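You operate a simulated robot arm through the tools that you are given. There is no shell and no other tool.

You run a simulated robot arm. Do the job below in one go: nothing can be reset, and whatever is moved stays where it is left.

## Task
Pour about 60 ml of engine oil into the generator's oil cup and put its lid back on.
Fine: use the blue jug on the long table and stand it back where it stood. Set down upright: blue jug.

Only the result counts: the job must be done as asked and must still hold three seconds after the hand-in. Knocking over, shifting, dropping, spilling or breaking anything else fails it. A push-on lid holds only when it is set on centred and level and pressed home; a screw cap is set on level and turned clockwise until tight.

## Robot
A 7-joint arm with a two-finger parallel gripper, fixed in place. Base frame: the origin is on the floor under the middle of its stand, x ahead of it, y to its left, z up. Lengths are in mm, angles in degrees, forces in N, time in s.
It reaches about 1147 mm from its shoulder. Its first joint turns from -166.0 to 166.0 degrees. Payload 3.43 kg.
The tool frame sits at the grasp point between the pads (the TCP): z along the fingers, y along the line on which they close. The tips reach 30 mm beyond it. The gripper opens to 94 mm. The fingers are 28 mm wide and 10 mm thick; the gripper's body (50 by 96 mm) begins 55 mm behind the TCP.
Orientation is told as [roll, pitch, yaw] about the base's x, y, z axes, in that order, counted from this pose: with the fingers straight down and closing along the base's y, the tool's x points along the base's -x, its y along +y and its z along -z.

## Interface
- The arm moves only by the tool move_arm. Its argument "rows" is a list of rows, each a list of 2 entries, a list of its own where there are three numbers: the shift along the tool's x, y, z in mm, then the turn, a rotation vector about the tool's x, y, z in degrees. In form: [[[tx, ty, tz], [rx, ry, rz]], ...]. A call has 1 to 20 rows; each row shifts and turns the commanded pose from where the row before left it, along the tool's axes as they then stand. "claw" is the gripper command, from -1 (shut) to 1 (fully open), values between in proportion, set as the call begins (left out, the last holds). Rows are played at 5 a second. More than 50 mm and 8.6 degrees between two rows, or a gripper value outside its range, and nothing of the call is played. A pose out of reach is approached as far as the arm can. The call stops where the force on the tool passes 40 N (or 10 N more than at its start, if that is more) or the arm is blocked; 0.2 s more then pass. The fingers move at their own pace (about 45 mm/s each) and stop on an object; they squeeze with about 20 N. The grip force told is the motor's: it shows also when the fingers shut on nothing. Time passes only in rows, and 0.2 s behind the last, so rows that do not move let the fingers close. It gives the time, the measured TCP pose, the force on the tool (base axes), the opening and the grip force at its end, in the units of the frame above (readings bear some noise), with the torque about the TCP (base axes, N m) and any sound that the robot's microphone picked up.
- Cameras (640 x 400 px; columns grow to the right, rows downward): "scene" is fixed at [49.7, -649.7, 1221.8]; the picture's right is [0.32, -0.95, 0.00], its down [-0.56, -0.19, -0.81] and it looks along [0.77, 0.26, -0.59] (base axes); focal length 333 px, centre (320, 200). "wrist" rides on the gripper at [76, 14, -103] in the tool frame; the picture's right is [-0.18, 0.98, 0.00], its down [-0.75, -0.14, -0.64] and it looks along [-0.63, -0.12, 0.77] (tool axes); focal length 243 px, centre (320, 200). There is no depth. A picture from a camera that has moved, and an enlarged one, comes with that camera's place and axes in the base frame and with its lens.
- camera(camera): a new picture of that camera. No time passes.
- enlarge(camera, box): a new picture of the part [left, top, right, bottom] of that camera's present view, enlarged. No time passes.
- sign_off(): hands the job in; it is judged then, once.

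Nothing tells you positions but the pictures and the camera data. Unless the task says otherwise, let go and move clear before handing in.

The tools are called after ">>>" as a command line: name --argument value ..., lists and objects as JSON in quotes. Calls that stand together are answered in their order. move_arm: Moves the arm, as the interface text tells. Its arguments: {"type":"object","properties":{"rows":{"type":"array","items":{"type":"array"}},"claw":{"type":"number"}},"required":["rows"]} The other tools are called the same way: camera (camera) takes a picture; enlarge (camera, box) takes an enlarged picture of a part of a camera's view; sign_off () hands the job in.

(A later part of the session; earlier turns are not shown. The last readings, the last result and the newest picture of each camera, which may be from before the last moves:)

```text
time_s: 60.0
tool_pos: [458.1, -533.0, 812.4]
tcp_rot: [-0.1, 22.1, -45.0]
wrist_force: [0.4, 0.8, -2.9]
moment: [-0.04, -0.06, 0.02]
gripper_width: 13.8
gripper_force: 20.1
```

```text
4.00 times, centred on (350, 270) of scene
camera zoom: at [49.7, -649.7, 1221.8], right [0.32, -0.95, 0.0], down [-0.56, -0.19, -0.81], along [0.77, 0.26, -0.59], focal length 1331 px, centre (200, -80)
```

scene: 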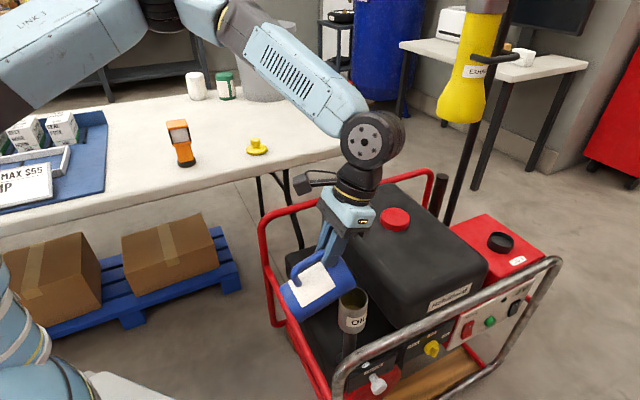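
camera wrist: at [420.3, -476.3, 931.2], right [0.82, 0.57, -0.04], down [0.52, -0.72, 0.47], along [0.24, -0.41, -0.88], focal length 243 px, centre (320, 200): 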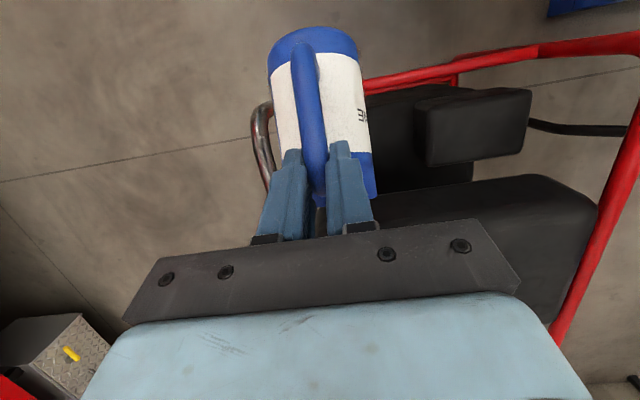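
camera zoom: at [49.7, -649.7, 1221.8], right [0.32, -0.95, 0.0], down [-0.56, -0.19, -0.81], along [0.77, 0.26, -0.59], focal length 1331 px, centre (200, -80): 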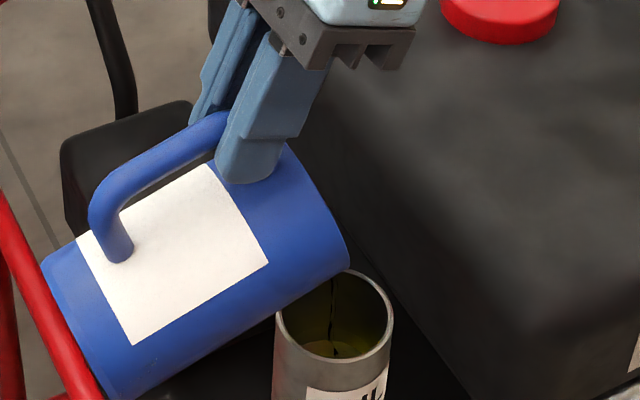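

The level has clearly risen. I'll zoom tighter on the cup to measure the arcs of the oil surface and the floor precisely, and check whether the stream has stopped.

>>> enlarge --camera "scene" --box '[348, 300, 370, 314]'

>>> move_arm --rows '[[[0, 0, 0], [0, 0, 0]], [[0, 0, 0], [0, 0, 0]], [[0, 0, 0], [0, 0, 0]], [[0, 0, 0], [0, 0, 0]]]'

>>> enlarge --camera "scene" --box '[345, 290, 370, 312]'

>>> enlarge --camera "scene" --box '[348, 300, 370, 314]'

```text
16.00 times, centred on (359, 307) of scene
camera zoom: at [49.7, -649.7, 1221.8], right [0.32, -0.95, 0.0], down [-0.56, -0.19, -0.81], along [0.77, 0.26, -0.59], focal length 5325 px, centre (-304, -1512)
```

zoom: 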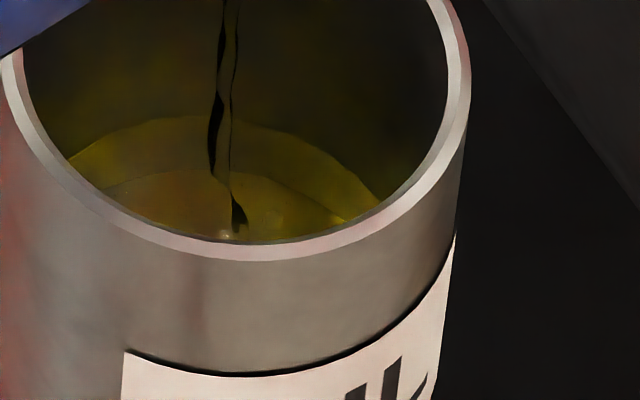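

```text
time_s: 61.0
tool_pos: [456.5, -531.4, 813.2]
tcp_rot: [0.0, 22.0, -45.0]
wrist_force: [0.0, -0.3, -1.6]
moment: [-0.06, -0.02, -0.04]
gripper_width: 13.5
gripper_force: 19.8
```

```text
16.00 times, centred on (358, 301) of scene
camera zoom: at [49.7, -649.7, 1221.8], right [0.32, -0.95, 0.0], down [-0.56, -0.19, -0.81], along [0.77, 0.26, -0.59], focal length 5325 px, centre (-280, -1416)
```

zoom: 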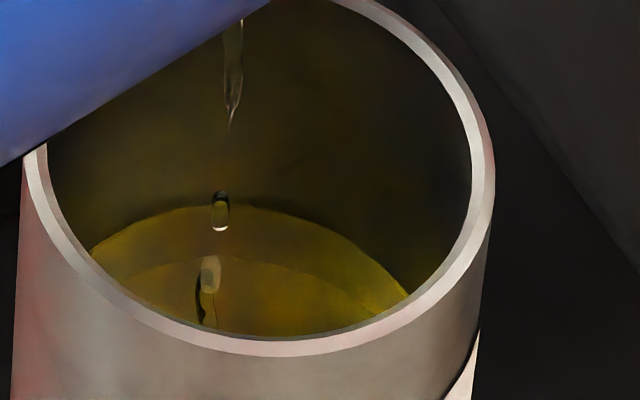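

```text
16.00 times, centred on (359, 307) of scene
camera zoom: at [49.7, -649.7, 1221.8], right [0.32, -0.95, 0.0], down [-0.56, -0.19, -0.81], along [0.77, 0.26, -0.59], focal length 5325 px, centre (-304, -1512)
```

zoom: 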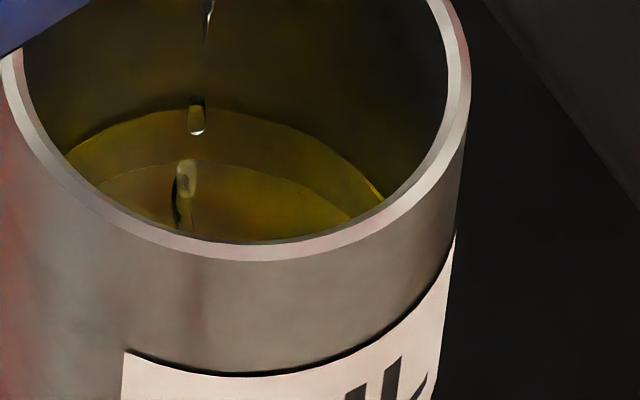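

The flow is dwindling to drips. My best estimate is about 45–48 ml in the cup. I'll let it settle fully, then measure again.

>>> move_arm --rows '[[[0, 0, 0], [0, 0, 0]], [[0, 0, 0], [0, 0, 0]], [[0, 0, 0], [0, 0, 0]], [[0, 0, 0], [0, 0, 0]], [[0, 0, 0], [0, 0, 0]], [[0, 0, 0], [0, 0, 0]], [[0, 0, 0], [0, 0, 0]], [[0, 0, 0], [0, 0, 0]]]'

>>> enlarge --camera "scene" --box '[345, 290, 370, 312]'

>>> enlarge --camera "scene" --box '[340, 280, 375, 315]'

```text
time_s: 62.8
tool_pos: [458.3, -531.5, 813.5]
tcp_rot: [0.1, 22.0, -44.9]
wrist_force: [0.1, 0.7, -2.2]
moment: [-0.04, -0.04, 0.01]
gripper_width: 13.8
gripper_force: 20.6
```

```text
16.00 times, centred on (358, 301) of scene
camera zoom: at [49.7, -649.7, 1221.8], right [0.32, -0.95, 0.0], down [-0.56, -0.19, -0.81], along [0.77, 0.26, -0.59], focal length 5325 px, centre (-280, -1416)
```

zoom: 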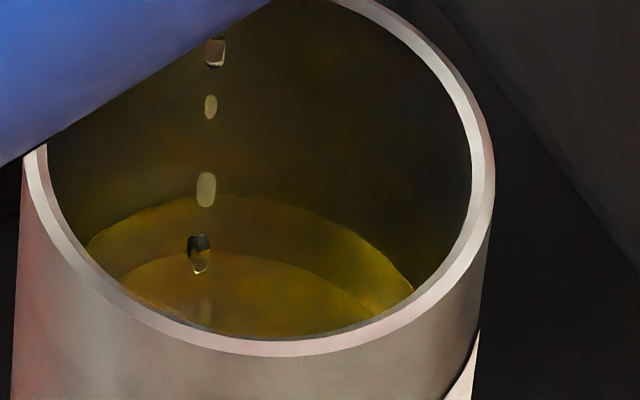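

```text
11.43 times, centred on (358, 298) of scene
camera zoom: at [49.7, -649.7, 1221.8], right [0.32, -0.95, 0.0], down [-0.56, -0.19, -0.81], along [0.77, 0.26, -0.59], focal length 3803 px, centre (-109, -914)
```

zoom: 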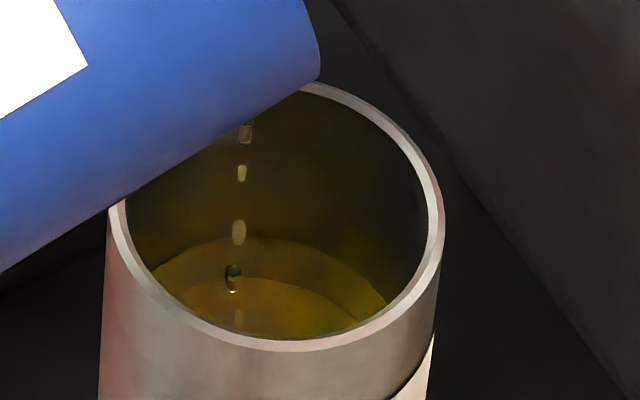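

The measurements are consistent with a cup floor about 64 mm below the rim. Oil depth is about 21 mm, or roughly 53 ml, with drips still falling. I'll wait a little longer at this tilt.

>>> move_arm --rows '[[[0, 0, 0], [0, 0, 0]], [[0, 0, 0], [0, 0, 0]], [[0, 0, 0], [0, 0, 0]], [[0, 0, 0], [0, 0, 0]], [[0, 0, 0], [0, 0, 0]], [[0, 0, 0], [0, 0, 0]], [[0, 0, 0], [0, 0, 0]], [[0, 0, 0], [0, 0, 0]], [[0, 0, 0], [0, 0, 0]], [[0, 0, 0], [0, 0, 0]]]'

>>> enlarge --camera "scene" --box '[345, 290, 370, 312]'

```text
time_s: 65.0
tool_pos: [458.3, -532.4, 813.8]
tcp_rot: [0.0, 22.0, -45.0]
wrist_force: [-0.4, -0.4, -2.4]
moment: [-0.06, -0.03, -0.02]
gripper_width: 14.0
gripper_force: 19.9
```

```text
16.00 times, centred on (358, 301) of scene
camera zoom: at [49.7, -649.7, 1221.8], right [0.32, -0.95, 0.0], down [-0.56, -0.19, -0.81], along [0.77, 0.26, -0.59], focal length 5325 px, centre (-280, -1416)
```

zoom: 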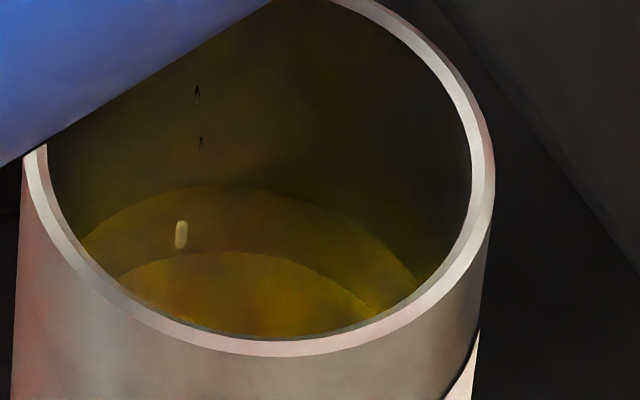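

The drips have nearly stopped and the depth is now about 23.5 mm, which I take as close to 60 ml. I'll tilt the jug back, keeping the lip over the cup to catch any last drops.

>>> move_arm --rows '[[[9.17, 0, 1.18], [0, -4, 0]], [[9.22, 0, 0.54], [0, -4, 0]], [[9.24, 0, -0.11], [0, -4, 0]], [[9.21, 0, -0.75], [0, -4, 0]], [[9.13, 0, -1.39], [0, -4, 0]], [[0, 0, 0], [0, 0, 0]], [[0, 0, 0], [0, 0, 0]]]'

>>> enlarge --camera "scene" --box '[290, 210, 410, 330]'

>>> enlarge --camera "scene" --box '[345, 290, 370, 312]'

```text
time_s: 66.6
tool_pos: [426.3, -501.4, 825.6]
tcp_rot: [0.0, 2.0, -44.9]
wrist_force: [0.1, 0.0, -1.6]
moment: [-0.04, -0.03, 0.0]
gripper_width: 13.9
gripper_force: 19.9
```

```text
3.33 times, centred on (350, 270) of scene
camera zoom: at [49.7, -649.7, 1221.8], right [0.32, -0.95, 0.0], down [-0.56, -0.19, -0.81], along [0.77, 0.26, -0.59], focal length 1109 px, centre (220, -33)
```

zoom: 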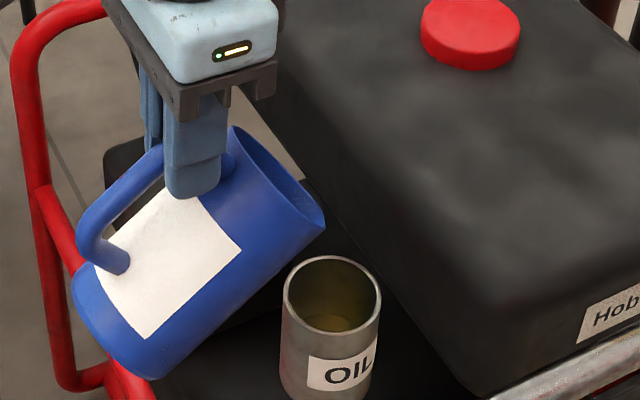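

```text
16.00 times, centred on (358, 301) of scene
camera zoom: at [49.7, -649.7, 1221.8], right [0.32, -0.95, 0.0], down [-0.56, -0.19, -0.81], along [0.77, 0.26, -0.59], focal length 5325 px, centre (-280, -1416)
```

zoom: 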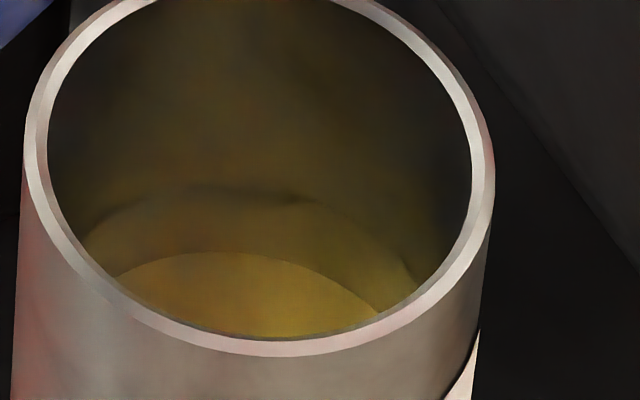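

The reading is stable with no drips: about 58–60 ml in the cup. I'll bring the jug upright while its lip stays over the cup.

>>> move_arm --rows '[[[5.06, 0, -2.83], [0, -5, 0]], [[4.8, 0, -3.26], [0, -5, 0]], [[4.49, 0, -3.66], [0, -5, 0]], [[4.16, 0, -4.04], [0, -5, 0]], [[3.79, 0, -4.39], [0, -5, 0]], [[3.39, 0, -4.7], [0, -5, 0]], [[2.97, 0, -4.98], [0, -5, 0]], [[2.53, 0, -5.22], [0, -5, 0]], [[2.06, 0, -5.42], [0, -5, 0]], [[1.58, 0, -5.58], [0, -5, 0]], [[0, 0, 0], [0, 0, 0]], [[0, 0, 0], [0, 0, 0]]]'

>>> enlarge --camera "scene" --box '[240, 130, 410, 330]'

>>> enlarge --camera "wrist" --box '[220, 20, 420, 240]'

```text
time_s: 69.2
tool_pos: [390.3, -467.0, 853.0]
tcp_rot: [-0.1, -47.9, -44.9]
wrist_force: [-0.9, 0.0, -1.8]
moment: [0.1, 0.07, 0.0]
gripper_width: 13.7
gripper_force: 19.9
```

```text
2.00 times, centred on (325, 230) of scene
camera zoom: at [49.7, -649.7, 1221.8], right [0.32, -0.95, 0.0], down [-0.56, -0.19, -0.81], along [0.77, 0.26, -0.59], focal length 666 px, centre (310, 140)
```

zoom: 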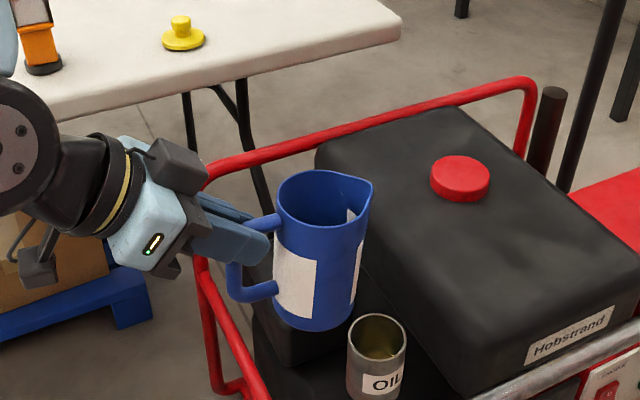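

```text
1.82 times, centred on (320, 130) of wrist
camera zoom: at [312.1, -367.7, 866.6], right [0.78, 0.61, 0.14], down [-0.08, -0.12, 0.99], along [0.62, -0.78, -0.04], focal length 441 px, centre (320, 327)
```

zoom: 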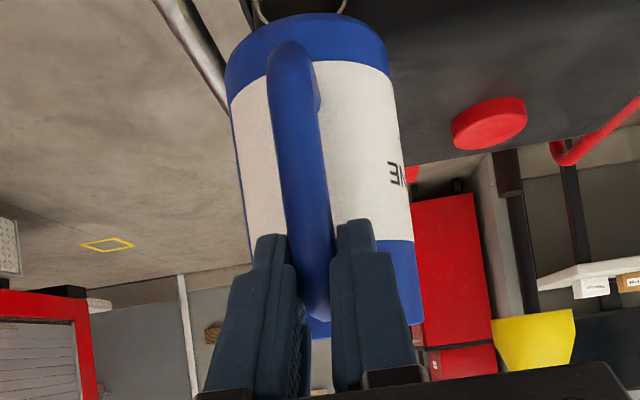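

The jug is upright again and its weight has dropped by roughly 0.5 N, which matches about 60 ml. Nothing is dripping. I'll lift it and carry it back over its original spot.

>>> move_arm --rows '[[[-15, 0, -13.5], [0, 0, 0]], [[-26, 0, -23.4], [0, 0, 0]], [[-30, 0, -27], [0, 0, 0]], [[-30, 0, -27], [0, 0, 0]], [[-22, 0, -19.8], [0, 0, 0]], [[0, 0, 0], [0, 0, 0]]]'

>>> move_arm --rows '[[[2.6, 19.6, -2.88], [0, 0, 0]], [[5.18, 39.19, -5.755], [0, 0, 0]], [[5.18, 39.19, -5.755], [0, 0, 0]], [[5.18, 39.19, -5.755], [0, 0, 0]], [[5.18, 39.19, -5.755], [0, 0, 0]], [[5.18, 39.19, -5.755], [0, 0, 0]], [[5.18, 39.19, -5.755], [0, 0, 0]], [[5.18, 39.19, -5.755], [0, 0, 0]], [[5.18, 39.19, -5.755], [0, 0, 0]], [[5.18, 39.19, -5.755], [0, 0, 0]], [[5.18, 39.19, -5.755], [0, 0, 0]], [[5.18, 39.19, -5.755], [0, 0, 0]], [[5.18, 39.19, -5.755], [0, 0, 0]], [[5.18, 39.19, -5.755], [0, 0, 0]], [[5.18, 39.19, -5.755], [0, 0, 0]], [[5.18, 39.19, -5.755], [0, 0, 0]], [[5.18, 39.19, -5.755], [0, 0, 0]], [[5.18, 39.19, -5.755], [0, 0, 0]], [[2.6, 19.6, -2.88], [0, 0, 0]], [[0, 0, 0], [0, 0, 0]]]'

>>> enlarge --camera "scene" --box '[100, 20, 240, 180]'

>>> enlarge --camera "wrist" --box '[220, 20, 420, 240]'

```text
time_s: 70.6
tool_pos: [390.7, -464.2, 1019.1]
tcp_rot: [0.1, -48.0, -45.0]
wrist_force: [0.1, -0.4, -1.5]
moment: [0.1, 0.08, 0.01]
gripper_width: 13.6
gripper_force: 20.3
```

```text
time_s: 74.8
tool_pos: [798.2, 123.4, 1031.7]
tcp_rot: [-0.1, -48.1, -45.0]
wrist_force: [-0.4, -1.0, -1.4]
moment: [0.09, 0.06, 0.0]
gripper_width: 13.7
gripper_force: 20.6
out of reach, approached as far as the arm can: row 4, 5, 6
```

```text
2.50 times, centred on (170, 100) of scene
camera zoom: at [49.7, -649.7, 1221.8], right [0.32, -0.95, 0.0], down [-0.56, -0.19, -0.81], along [0.77, 0.26, -0.59], focal length 832 px, centre (695, 450)
```

zoom: 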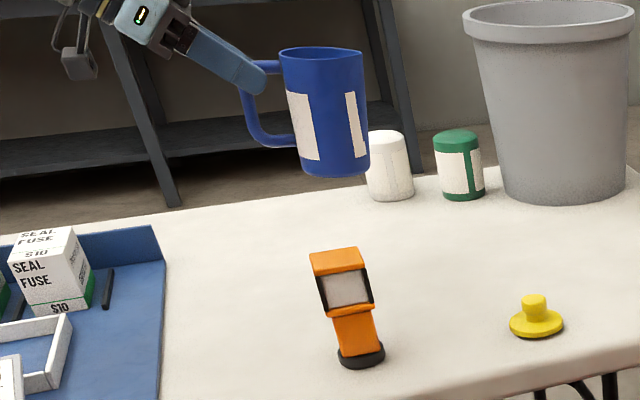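

```text
1.82 times, centred on (320, 130) of wrist
camera zoom: at [719.7, 223.3, 1043.7], right [0.78, 0.61, 0.14], down [-0.08, -0.12, 0.99], along [0.62, -0.79, -0.04], focal length 441 px, centre (320, 327)
```

zoom: 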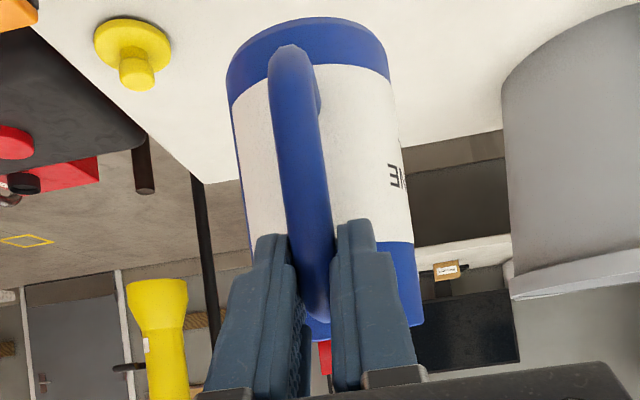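

A few rows of the carry were limited by reach, but the jug arrived over its place. It leans about 4–5° forward in the grip. I'll level it by turning the hand back 4.5° and correct the position, still high up.

>>> move_arm --rows '[[[0, 0, 0], [0, -2.25, 0]], [[0, 0, 0], [0, -2.25, 0]], [[0, 0, 0], [0, 0, 0]]]'

>>> move_arm --rows '[[[0, 0, 0], [0, 0, 0]]]'

>>> enlarge --camera "scene" --box '[130, 30, 210, 110]'

```text
time_s: 75.6
tool_pos: [798.2, 123.1, 1029.7]
tcp_rot: [-0.1, -52.5, -44.9]
wrist_force: [0.6, 0.6, -2.7]
moment: [0.1, 0.09, -0.05]
gripper_width: 13.6
gripper_force: 19.7
```

```text
time_s: 76.0
tool_pos: [799.9, 124.1, 1029.7]
tcp_rot: [-0.1, -52.5, -44.9]
wrist_force: [0.1, 0.0, -2.1]
moment: [0.12, 0.14, 0.0]
gripper_width: 13.9
gripper_force: 20.2
```

```text
5.00 times, centred on (170, 70) of scene
camera zoom: at [49.7, -649.7, 1221.8], right [0.32, -0.95, 0.0], down [-0.56, -0.19, -0.81], along [0.77, 0.26, -0.59], focal length 1664 px, centre (1070, 850)
```

zoom: 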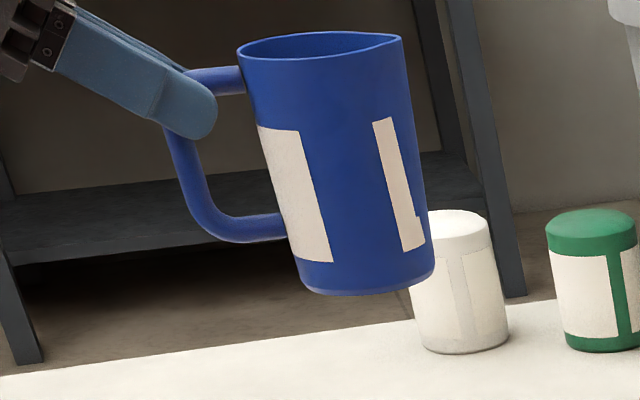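

The jug is now level. Next I'll move it over its original footprint and lower to about 20 mm above the table.

>>> move_arm --rows '[[[32.35, -0.18, 21.5], [0, 0, 0]], [[32.35, -0.18, 21.5], [0, 0, 0]], [[32.35, -0.18, 21.5], [0, 0, 0]], [[32.35, -0.18, 21.5], [0, 0, 0]], [[0, 0, 0], [0, 0, 0]]]'

>>> move_arm --rows '[[[0, 0, 0], [0, 0, 0]]]'

>>> enlarge --camera "scene" --box '[120, 75, 190, 150]'

>>> enlarge --camera "wrist" --box '[220, 20, 420, 240]'

```text
time_s: 77.2
tool_pos: [791.9, 129.6, 870.1]
tcp_rot: [-0.1, -52.5, -44.9]
wrist_force: [0.0, 0.0, -1.4]
moment: [0.11, 0.06, 0.04]
gripper_width: 13.6
gripper_force: 20.3
```

```text
time_s: 77.6
tool_pos: [792.6, 128.5, 871.1]
tcp_rot: [-0.1, -52.5, -44.8]
wrist_force: [0.0, 0.3, -1.8]
moment: [0.13, 0.08, 0.01]
gripper_width: 13.9
gripper_force: 20.5
```

```text
5.33 times, centred on (155, 112) of scene
camera zoom: at [49.7, -649.7, 1221.8], right [0.32, -0.95, 0.0], down [-0.56, -0.19, -0.81], along [0.77, 0.26, -0.59], focal length 1775 px, centre (1200, 667)
```

zoom: 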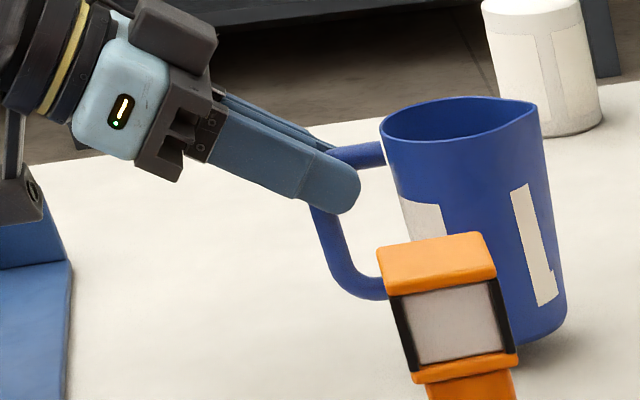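

```text
1.82 times, centred on (320, 130) of wrist
camera zoom: at [713.3, 228.2, 873.5], right [0.77, 0.62, 0.15], down [-0.13, -0.06, 0.99], along [0.62, -0.79, 0.03], focal length 441 px, centre (320, 327)
```

zoom: 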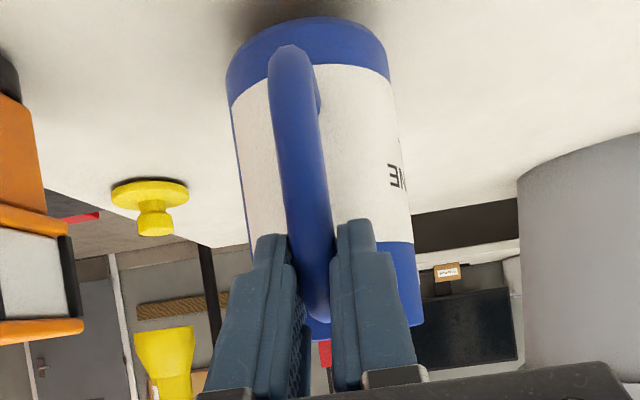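

Compared with the original picture, the jug sits about 14 mm too far outward because it shifted in the grip. I'll correct that, then lower to just above the table.

>>> move_arm --rows '[[[8.44, 0, -11.0], [0, 0, 0]], [[7.14, 0, 5.48], [0, 0, 0]], [[7.14, 0, 5.48], [0, 0, 0]], [[0, 0, 0], [0, 0, 0]]]'

>>> enlarge --camera "scene" --box '[120, 75, 190, 150]'

```text
time_s: 78.6
tool_pos: [780.6, 140.3, 855.0]
tcp_rot: [0.0, -52.5, -44.9]
wrist_force: [0.2, -0.4, -2.2]
moment: [0.11, 0.11, 0.03]
gripper_width: 14.0
gripper_force: 20.5
```

```text
5.33 times, centred on (155, 112) of scene
camera zoom: at [49.7, -649.7, 1221.8], right [0.32, -0.95, 0.0], down [-0.56, -0.19, -0.81], along [0.77, 0.26, -0.59], focal length 1775 px, centre (1200, 667)
```

zoom: 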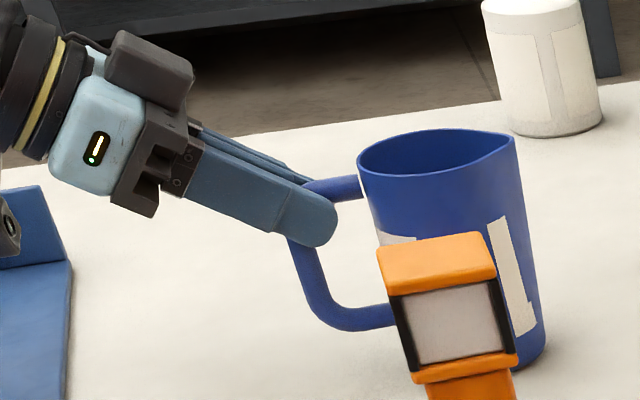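

>>> move_arm --rows '[[[-3.04, 0, 3.97], [0, 0, 0]], [[1.59, 0, 1.22], [0, 0, 0]], [[0, 0, 0], [0, 0, 0]]]'

>>> enlarge --camera "scene" --box '[120, 75, 190, 150]'

```text
time_s: 79.4
tool_pos: [785.5, 136.1, 852.8]
tcp_rot: [0.0, -52.4, -45.0]
wrist_force: [-0.5, -0.1, 1.5]
moment: [-0.07, 0.06, -0.01]
gripper_width: 14.0
gripper_force: 20.5
```

```text
5.33 times, centred on (155, 112) of scene
camera zoom: at [49.7, -649.7, 1221.8], right [0.32, -0.95, 0.0], down [-0.56, -0.19, -0.81], along [0.77, 0.26, -0.59], focal length 1775 px, centre (1200, 667)
```

zoom: 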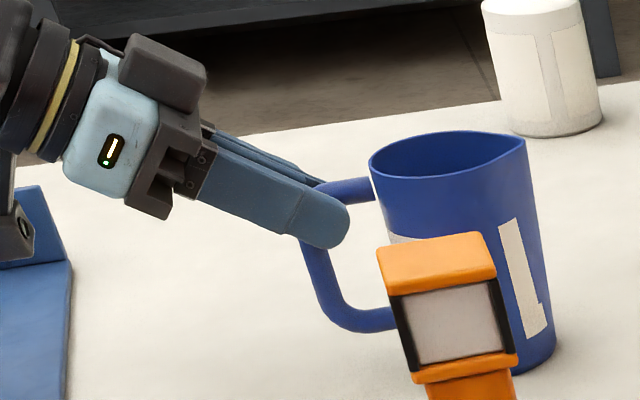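

The jug has just touched down in its original place and leans back by about 1.5°. I'll trim that angle and let it settle flat.

>>> move_arm --rows '[[[-2.53, 0, 1.33], [0, 1.5, 0]], [[0, 0, 0], [0, 0, 0]]]'

>>> enlarge --camera "scene" --box '[120, 75, 190, 150]'

```text
time_s: 80.0
tool_pos: [787.3, 136.1, 854.7]
tcp_rot: [0.0, -50.9, -45.0]
wrist_force: [-1.6, 0.4, 6.1]
moment: [-0.47, -0.4, -0.09]
gripper_width: 13.8
gripper_force: 19.8
```

```text
5.33 times, centred on (155, 112) of scene
camera zoom: at [49.7, -649.7, 1221.8], right [0.32, -0.95, 0.0], down [-0.56, -0.19, -0.81], along [0.77, 0.26, -0.59], focal length 1775 px, centre (1200, 667)
```

zoom: 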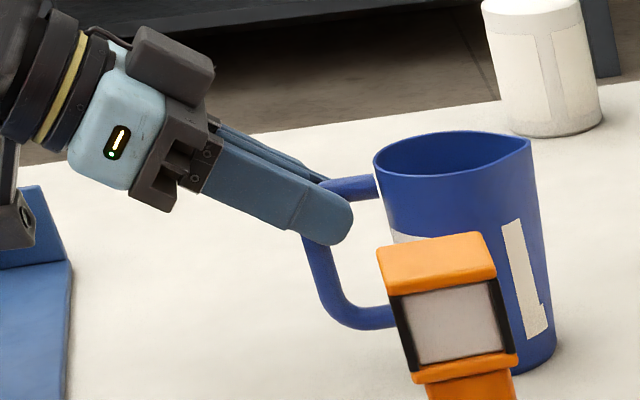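

>>> move_arm --rows '[[[0.8, 0, -2.57], [0, 0, 0]], [[0, 0, 0], [0, 0, 0]]]'

>>> move_arm --rows '[[[0, 0, 0], [0, 0, 0]]]'

>>> enlarge --camera "scene" --box '[140, 85, 190, 150]'

```text
time_s: 80.6
tool_pos: [785.0, 137.0, 853.6]
tcp_rot: [-0.1, -50.9, -44.9]
wrist_force: [0.1, 0.3, -1.0]
moment: [0.11, 0.09, -0.02]
gripper_width: 14.0
gripper_force: 19.6
```

```text
time_s: 81.0
tool_pos: [785.0, 137.4, 855.6]
tcp_rot: [-0.1, -50.9, -44.9]
wrist_force: [0.3, -0.1, -2.0]
moment: [0.09, 0.1, -0.01]
gripper_width: 14.1
gripper_force: 20.1
```

```text
6.15 times, centred on (165, 118) of scene
camera zoom: at [49.7, -649.7, 1221.8], right [0.32, -0.95, 0.0], down [-0.56, -0.19, -0.81], along [0.77, 0.26, -0.59], focal length 2048 px, centre (1274, 708)
```

zoom: 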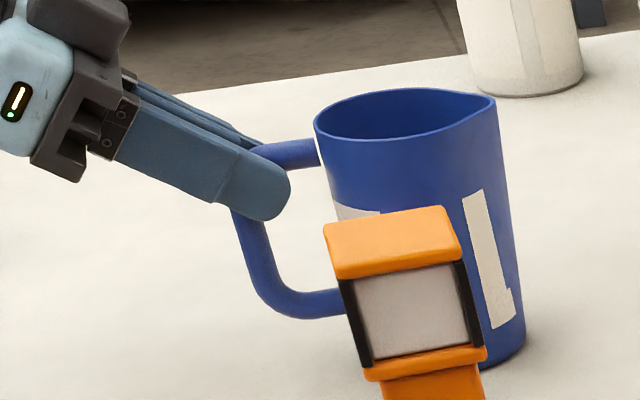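

>>> move_arm --rows '[[[0.62, 0, 0.5], [0, 0, 0]], [[0, 0, 0], [0, 0, 0]]]'

>>> move_arm --rows '[[[0.39, 0, 0.31], [0, 0, 0]], [[0, 0, 0], [0, 0, 0]]]'

```text
time_s: 81.6
tool_pos: [786.2, 137.1, 853.9]
tcp_rot: [-0.1, -51.1, -44.9]
wrist_force: [0.1, 0.4, -1.1]
moment: [0.1, 0.1, 0.0]
gripper_width: 13.8
gripper_force: 20.0
```

```text
time_s: 82.2
tool_pos: [785.5, 137.0, 853.8]
tcp_rot: [-0.1, -51.0, -45.0]
wrist_force: [-1.4, 1.4, 5.8]
moment: [-0.43, -0.45, -0.04]
gripper_width: 14.2
gripper_force: 20.7
```

The jug touches the table again. I'll ease off slightly and open the fingers to let it stand.

>>> move_arm --rows '[[[-0.2, 0, -0.16], [0, 0, 0]], [[0, 0, 0], [0, 0, 0]]]'

>>> move_arm --rows '[[[0, 0, 0], [0, 0, 0]], [[0, 0, 0], [0, 0, 0]], [[0, 0, 0], [0, 0, 0]], [[0, 0, 0], [0, 0, 0]], [[0, 0, 0], [0, 0, 0]]]' --claw 1

>>> enlarge --camera "scene" --box '[120, 75, 190, 150]'

>>> enlarge --camera "wrist" --box '[220, 20, 420, 240]'

```text
time_s: 82.8
tool_pos: [785.5, 136.6, 853.3]
tcp_rot: [0.0, -51.0, -44.9]
wrist_force: [0.7, 0.1, 3.5]
moment: [-0.33, -0.41, 0.09]
gripper_width: 13.9
gripper_force: 20.1
```

```text
time_s: 84.0
tool_pos: [784.6, 137.0, 853.3]
tcp_rot: [0.0, -51.0, -44.9]
wrist_force: [-0.7, -0.7, -0.1]
moment: [0.0, 0.01, 0.0]
gripper_width: 94.2
gripper_force: 0.0
```

```text
5.33 times, centred on (155, 112) of scene
camera zoom: at [49.7, -649.7, 1221.8], right [0.32, -0.95, 0.0], down [-0.56, -0.19, -0.81], along [0.77, 0.26, -0.59], focal length 1775 px, centre (1200, 667)
```

zoom: 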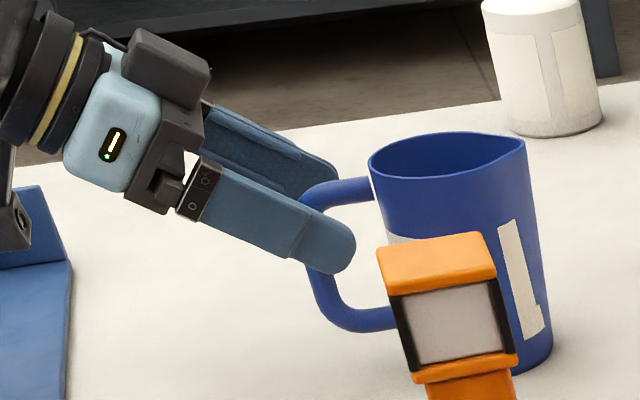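

```text
1.82 times, centred on (320, 130) of wrist
camera zoom: at [706.3, 235.7, 859.4], right [0.78, 0.61, 0.14], down [-0.12, -0.08, 0.99], along [0.62, -0.79, 0.01], focal length 441 px, centre (320, 327)
```

zoom: 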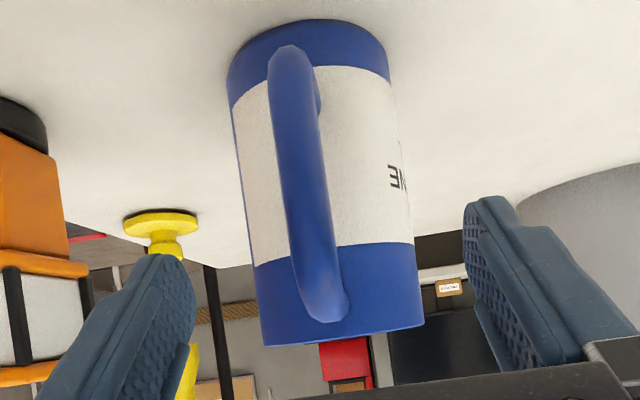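

The jug stands exactly where it was. I'll back the hand out along the fingers, rise, and turn it straight down again to fetch the lid.

>>> move_arm --rows '[[[0, 0, -20], [0, 0, 0]], [[0, 0, -40], [0, 0, 0]], [[0, 0, -40], [0, 0, 0]], [[-25, 0, -25], [0, 0, 0]], [[-25, 0, -25], [0, 0, 0]], [[0, 0, 0], [0, 0, 0]]]'

>>> enlarge --camera "scene" --box '[120, 75, 190, 150]'

```text
time_s: 85.4
tool_pos: [722.8, 195.8, 985.7]
tcp_rot: [-0.1, -50.9, -45.0]
wrist_force: [-0.6, 0.2, -1.0]
moment: [-0.01, 0.0, 0.01]
gripper_width: 93.9
gripper_force: 0.1
```

```text
5.33 times, centred on (155, 112) of scene
camera zoom: at [49.7, -649.7, 1221.8], right [0.32, -0.95, 0.0], down [-0.56, -0.19, -0.81], along [0.77, 0.26, -0.59], focal length 1775 px, centre (1200, 667)
```

zoom: 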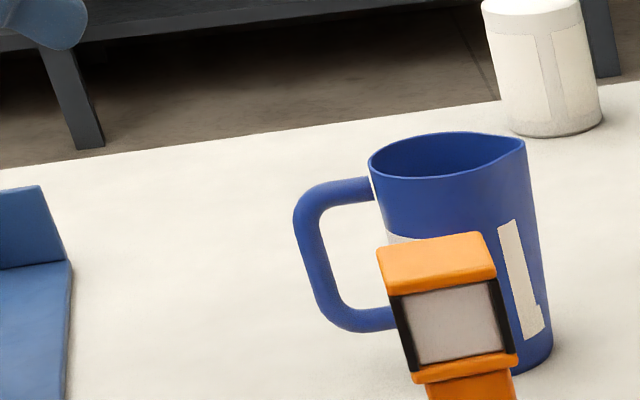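

>>> move_arm --rows '[[[0, 0, 0], [0, 8.5, 0]], [[0, 0, 0], [0, 8.5, 0]], [[0, 0, 0], [0, 8.5, 0]], [[0, 0, 0], [0, 8.5, 0]], [[0, 0, 0], [0, 8.5, 0]], [[0, 0, 0], [0, 8.5, 0]], [[0, 0, 0], [0, 0, -7.5]], [[0, 0, 0], [0, 0, -7.5]], [[0, 0, 0], [0, 0, -7.5]], [[0, 0, 0], [0, 0, -7.5]], [[0, 0, 0], [0, 0, -7.5]], [[0, 0, 0], [0, 0, -7.5]], [[0, 0, 0], [0, 0, 0]]]'

>>> move_arm --rows '[[[-15.3, -40.5, 0], [0, 0, 0]], [[-15.3, -40.5, 0], [0, 0, 0]], [[-15.3, -40.5, 0], [0, 0, 0]], [[-15.3, -40.5, 0], [0, 0, 0]], [[-15.3, -40.5, 0], [0, 0, 0]], [[-15.3, -40.5, 0], [0, 0, 0]], [[-15.3, -40.5, 0], [0, 0, 0]], [[-15.3, -40.5, 0], [0, 0, 0]], [[-15.3, -40.5, 0], [0, 0, 0]], [[0, 0, 0], [0, 0, 0]]]'

>>> move_arm --rows '[[[0, 0, 0], [0, 0, 0]]]'

>>> camera --camera "wrist"

```text
time_s: 88.2
tool_pos: [726.2, 196.5, 987.2]
tcp_rot: [-0.1, 0.1, 0.1]
wrist_force: [0.5, -1.1, 0.2]
moment: [0.03, -0.01, 0.01]
gripper_width: 94.1
gripper_force: 0.0
```

```text
time_s: 90.4
tool_pos: [867.1, -167.8, 986.0]
tcp_rot: [0.0, 0.0, 0.0]
wrist_force: [-0.1, -0.4, 0.1]
moment: [-0.02, -0.03, -0.02]
gripper_width: 93.9
gripper_force: 0.1
```

```text
time_s: 90.8
tool_pos: [867.4, -167.1, 985.2]
tcp_rot: [0.0, 0.0, 0.0]
wrist_force: [-0.1, -0.5, 1.0]
moment: [0.02, 0.04, 0.01]
gripper_width: 94.0
gripper_force: 0.2
```

```text
taken
camera wrist: at [792.3, -154.8, 1088.6], right [0.18, 0.98, 0.0], down [0.75, -0.14, 0.64], along [0.63, -0.12, -0.77], focal length 243 px, centre (320, 200)
```

wrist: 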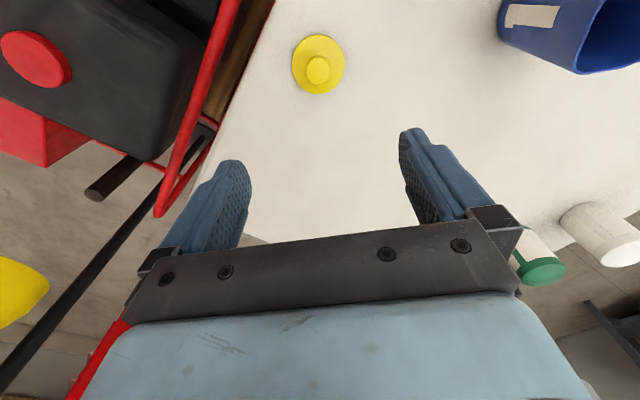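

The hand is above the lid with a small offset. I'll correct it, descend to just above the knob, and verify alignment.

>>> move_arm --rows '[[[6.8, -1.1, 38], [0, 0, 0]], [[0, 0, 40], [0, 0, 0]], [[0, 0, 40], [0, 0, 0]], [[0, 0, 36], [0, 0, 0]], [[0, 0, 0], [0, 0, 0]]]'

>>> move_arm --rows '[[[0, 0, 0], [0, 0, 0]]]'

>>> move_arm --rows '[[[0, 0, 0], [0, 0, 0]]]'

>>> enlarge --camera "wrist" --box '[240, 40, 400, 200]'

>>> enlarge --camera "scene" --box '[225, 110, 285, 170]'

```text
time_s: 92.0
tool_pos: [855.1, -170.7, 836.1]
tcp_rot: [0.1, 0.0, 0.1]
wrist_force: [0.3, -0.4, 0.6]
moment: [0.03, -0.04, 0.0]
gripper_width: 93.9
gripper_force: 0.0
```

```text
time_s: 92.4
tool_pos: [855.7, -169.7, 835.1]
tcp_rot: [0.0, -0.1, 0.0]
wrist_force: [-0.2, -0.8, -0.4]
moment: [-0.01, -0.01, 0.02]
gripper_width: 93.8
gripper_force: 0.0
```

```text
time_s: 92.8
tool_pos: [854.3, -171.0, 836.7]
tcp_rot: [0.0, -0.1, -0.1]
wrist_force: [0.5, 1.2, -0.2]
moment: [0.01, -0.03, 0.01]
gripper_width: 94.0
gripper_force: 0.2
```

```text
2.50 times, centred on (320, 120) of wrist
camera zoom: at [780.6, -157.4, 938.7], right [0.18, 0.98, 0.0], down [0.75, -0.14, 0.64], along [0.63, -0.12, -0.77], focal length 606 px, centre (320, 400)
```

zoom: 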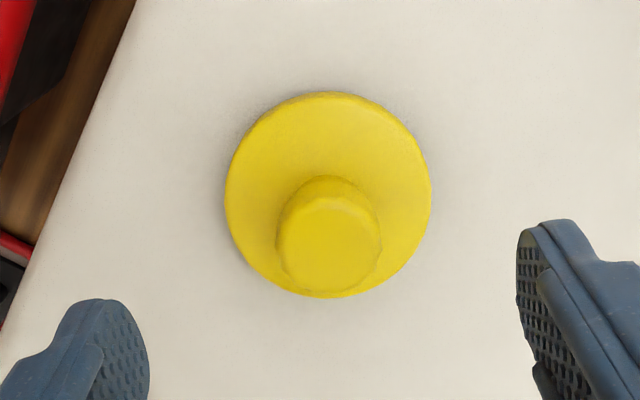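

```text
6.67 times, centred on (255, 140) of scene
camera zoom: at [49.7, -649.7, 1221.8], right [0.32, -0.95, 0.0], down [-0.56, -0.19, -0.81], along [0.77, 0.26, -0.59], focal length 2219 px, centre (753, 600)
```

zoom: 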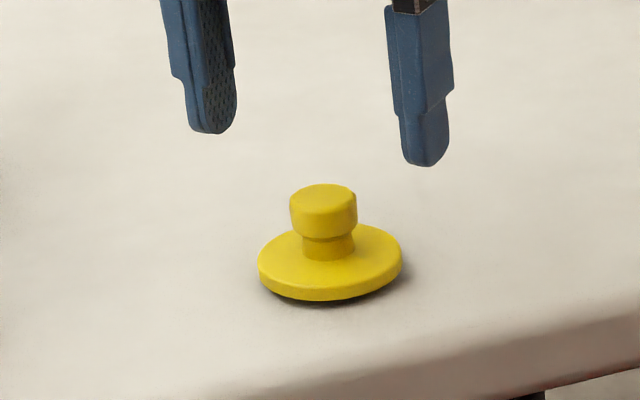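

The knob is at about (859.7, -169.2) and the hand is about 5 mm off in x. I'll correct and go down in steps while checking.

>>> move_arm --rows '[[[-5, 1.4, 12], [0, 0, 0]], [[0, 0, 12], [0, 0, 0]], [[0, 0, 0], [0, 0, 0]]]'

>>> move_arm --rows '[[[0, 0, 0], [0, 0, 0]]]'

>>> move_arm --rows '[[[0, 0, 0], [0, 0, 0]]]'

>>> enlarge --camera "wrist" --box '[240, 60, 400, 220]'

```text
time_s: 93.6
tool_pos: [861.0, -167.5, 810.4]
tcp_rot: [0.0, 0.1, 0.1]
wrist_force: [0.1, 0.1, 0.5]
moment: [0.0, 0.03, -0.03]
gripper_width: 94.3
gripper_force: 0.1
```

```text
time_s: 94.0
tool_pos: [860.2, -168.5, 810.9]
tcp_rot: [0.0, 0.0, 0.0]
wrist_force: [-0.2, -0.4, -0.5]
moment: [-0.02, 0.04, -0.02]
gripper_width: 93.9
gripper_force: 0.1
```

```text
time_s: 94.4
tool_pos: [861.5, -168.2, 810.4]
tcp_rot: [0.0, 0.0, 0.0]
wrist_force: [-0.2, 1.0, 0.5]
moment: [0.01, 0.02, 0.03]
gripper_width: 94.1
gripper_force: 0.0
```

```text
2.50 times, centred on (320, 140) of wrist
camera zoom: at [785.9, -155.0, 913.4], right [0.18, 0.98, 0.0], down [0.75, -0.14, 0.64], along [0.63, -0.12, -0.77], focal length 606 px, centre (320, 350)
```

zoom: 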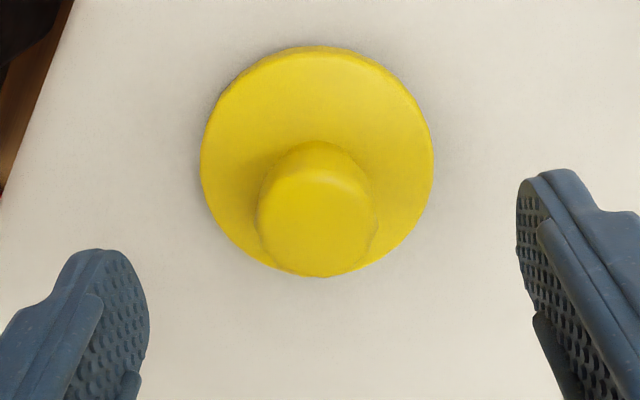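

>>> move_arm --rows '[[[1.7, -1.1, 10], [0, 0, 0]], [[0, 0, 10.5], [0, 0, 0]], [[0, 0, 0], [0, 0, 0]]]'

>>> move_arm --rows '[[[0, 0, 0], [0, 0, 0]]]'

>>> move_arm --rows '[[[0, 0, 0], [0, 0, 0]]]'

>>> enlarge --camera "wrist" --box '[240, 60, 400, 220]'

>>> enlarge --camera "scene" --box '[225, 110, 285, 170]'

```text
time_s: 95.2
tool_pos: [859.0, -169.3, 787.0]
tcp_rot: [-0.1, 0.0, 0.0]
wrist_force: [0.4, 0.5, 0.7]
moment: [-0.03, 0.02, 0.04]
gripper_width: 94.0
gripper_force: 0.2
```

```text
time_s: 95.6
tool_pos: [859.6, -168.0, 786.6]
tcp_rot: [0.0, 0.0, 0.0]
wrist_force: [0.2, -0.7, -0.1]
moment: [-0.03, 0.04, -0.01]
gripper_width: 94.2
gripper_force: 0.1
```

```text
time_s: 96.0
tool_pos: [859.1, -169.7, 786.7]
tcp_rot: [0.0, 0.0, 0.0]
wrist_force: [-0.4, -0.4, -0.6]
moment: [0.01, -0.01, 0.04]
gripper_width: 94.1
gripper_force: 0.0
```

```text
2.50 times, centred on (320, 140) of wrist
camera zoom: at [784.6, -156.1, 890.9], right [0.18, 0.98, 0.0], down [0.75, -0.14, 0.64], along [0.63, -0.12, -0.77], focal length 606 px, centre (320, 350)
```

zoom: 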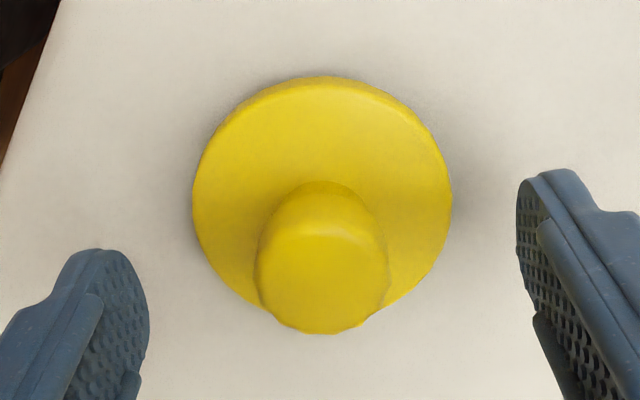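

```text
6.67 times, centred on (255, 140) of scene
camera zoom: at [49.7, -649.7, 1221.8], right [0.32, -0.95, 0.0], down [-0.56, -0.19, -0.81], along [0.77, 0.26, -0.59], focal length 2219 px, centre (753, 600)
```

zoom: 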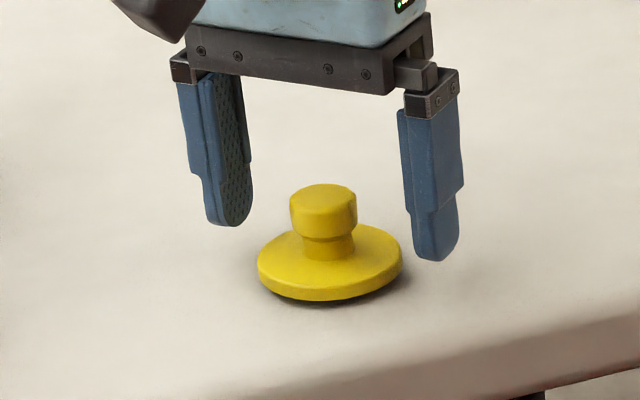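

The hand is aligned with the knob. I'll raise about 2.5 mm to match the earlier grip height and close.

>>> move_arm --rows '[[[0, 0, -2.5], [0, 0, 0]], [[0, 0, 0], [0, 0, 0]]]'

>>> move_arm --rows '[[[0, 0, 0], [0, 0, 0]], [[0, 0, 0], [0, 0, 0]], [[0, 0, 0], [0, 0, 0]], [[0, 0, 0], [0, 0, 0]], [[0, 0, 0], [0, 0, 0]], [[0, 0, 0], [0, 0, 0]]]' --claw -1

>>> enlarge --camera "wrist" --box '[240, 60, 400, 220]'

>>> enlarge --camera "scene" --box '[225, 110, 285, 170]'

```text
time_s: 96.6
tool_pos: [858.5, -169.0, 790.3]
tcp_rot: [0.0, 0.1, 0.0]
wrist_force: [0.6, -0.3, 0.4]
moment: [-0.04, -0.03, -0.01]
gripper_width: 94.0
gripper_force: 0.1
```

```text
time_s: 98.0
tool_pos: [858.9, -168.1, 790.0]
tcp_rot: [0.0, 0.0, 0.0]
wrist_force: [-0.2, 0.2, 0.2]
moment: [0.01, -0.01, -0.01]
gripper_width: 27.4
gripper_force: 19.9
```

```text
2.50 times, centred on (320, 140) of wrist
camera zoom: at [784.6, -155.4, 893.4], right [0.18, 0.98, 0.0], down [0.75, -0.14, 0.64], along [0.63, -0.12, -0.77], focal length 606 px, centre (320, 350)
```

zoom: 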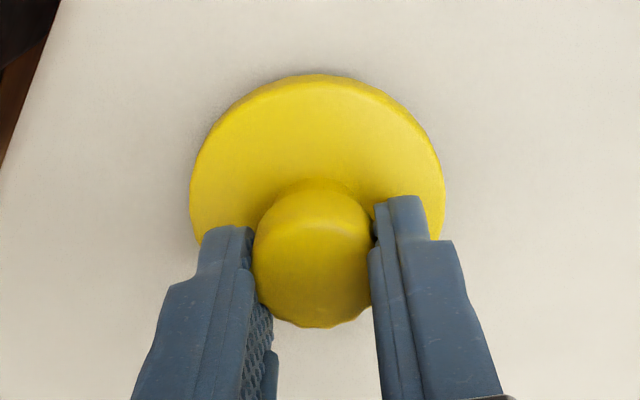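

```text
6.67 times, centred on (255, 140) of scene
camera zoom: at [49.7, -649.7, 1221.8], right [0.32, -0.95, 0.0], down [-0.56, -0.19, -0.81], along [0.77, 0.26, -0.59], focal length 2219 px, centre (753, 600)
```

zoom: 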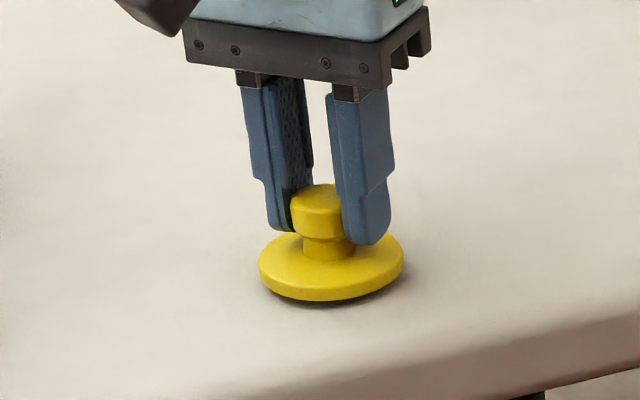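

The lid is gripped at 27.4 mm with the same hold as before. I'll lift it and carry it back above the cup.

>>> move_arm --rows '[[[0, 0, -10], [0, 0, 0]], [[0, 0, -40], [0, 0, 0]], [[0, 0, -40], [0, 0, 0]], [[29.9, -33.8, 0], [0, 0, 0]], [[29.9, -33.8, 0], [0, 0, 0]], [[29.9, -33.8, 0], [0, 0, 0]], [[29.9, -33.8, 0], [0, 0, 0]], [[29.9, -33.8, 0], [0, 0, 0]], [[29.9, -33.8, 0], [0, 0, 0]], [[29.9, -33.8, 0], [0, 0, 0]], [[29.9, -33.8, 0], [0, 0, 0]], [[29.9, -33.8, 0], [0, 0, 0]], [[29.9, -33.8, 0], [0, 0, 0]], [[29.9, -33.8, 0], [0, 0, 0]], [[29.9, -33.8, 0], [0, 0, 0]], [[0, 0, 0], [0, 0, 0]]]'

>>> camera --camera "wrist"

>>> enlarge --camera "scene" --box '[310, 190, 410, 320]'

>>> enlarge --camera "scene" --box '[345, 290, 370, 312]'

```text
time_s: 101.4
tool_pos: [576.0, -488.0, 882.3]
tcp_rot: [-0.1, 0.0, -0.3]
wrist_force: [0.4, 0.4, -0.4]
moment: [0.01, -0.02, 0.0]
gripper_width: 27.3
gripper_force: 19.8
out of reach, approached as far as the arm can: row 13, 14, 15
```

```text
taken
camera wrist: at [499.9, -474.4, 985.1], right [0.19, 0.98, 0.0], down [0.75, -0.14, 0.64], along [0.63, -0.12, -0.77], focal length 243 px, centre (320, 200)
```

wrist: 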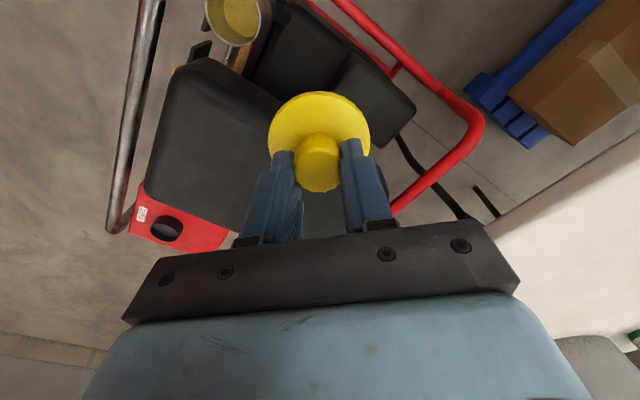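

```text
3.08 times, centred on (360, 255) of scene
camera zoom: at [49.7, -649.7, 1221.8], right [0.32, -0.95, 0.0], down [-0.56, -0.19, -0.81], along [0.77, 0.26, -0.59], focal length 1024 px, centre (197, 31)
```

zoom: 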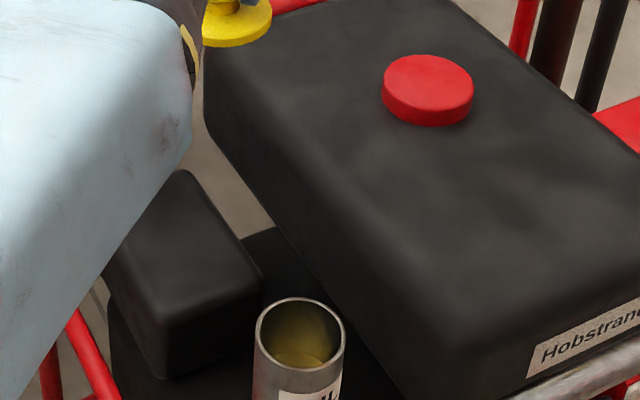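

```text
16.00 times, centred on (358, 301) of scene
camera zoom: at [49.7, -649.7, 1221.8], right [0.32, -0.95, 0.0], down [-0.56, -0.19, -0.81], along [0.77, 0.26, -0.59], focal length 5325 px, centre (-280, -1416)
```

zoom: 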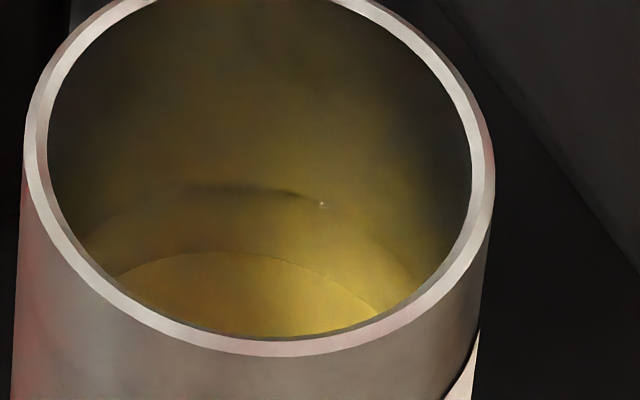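

The hand stopped at (576, -488, 882) because the arm ran into a reach limit in this posture. I'll look at the whole scene before choosing another path.

>>> camera --camera "scene"

>>> move_arm --rows '[[[0, 0, 0], [0, 0, 0]]]'

```text
taken
```

scene: 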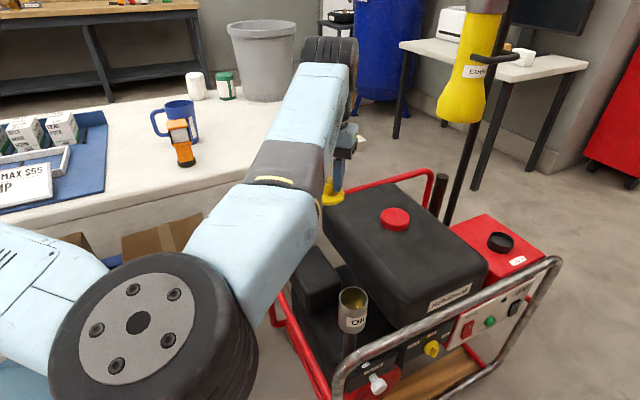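

```text
time_s: 101.8
tool_pos: [573.9, -488.0, 880.5]
tcp_rot: [-0.1, 0.0, -0.3]
wrist_force: [-0.1, 0.0, -0.8]
moment: [-0.01, -0.01, 0.0]
gripper_width: 27.4
gripper_force: 20.2
```

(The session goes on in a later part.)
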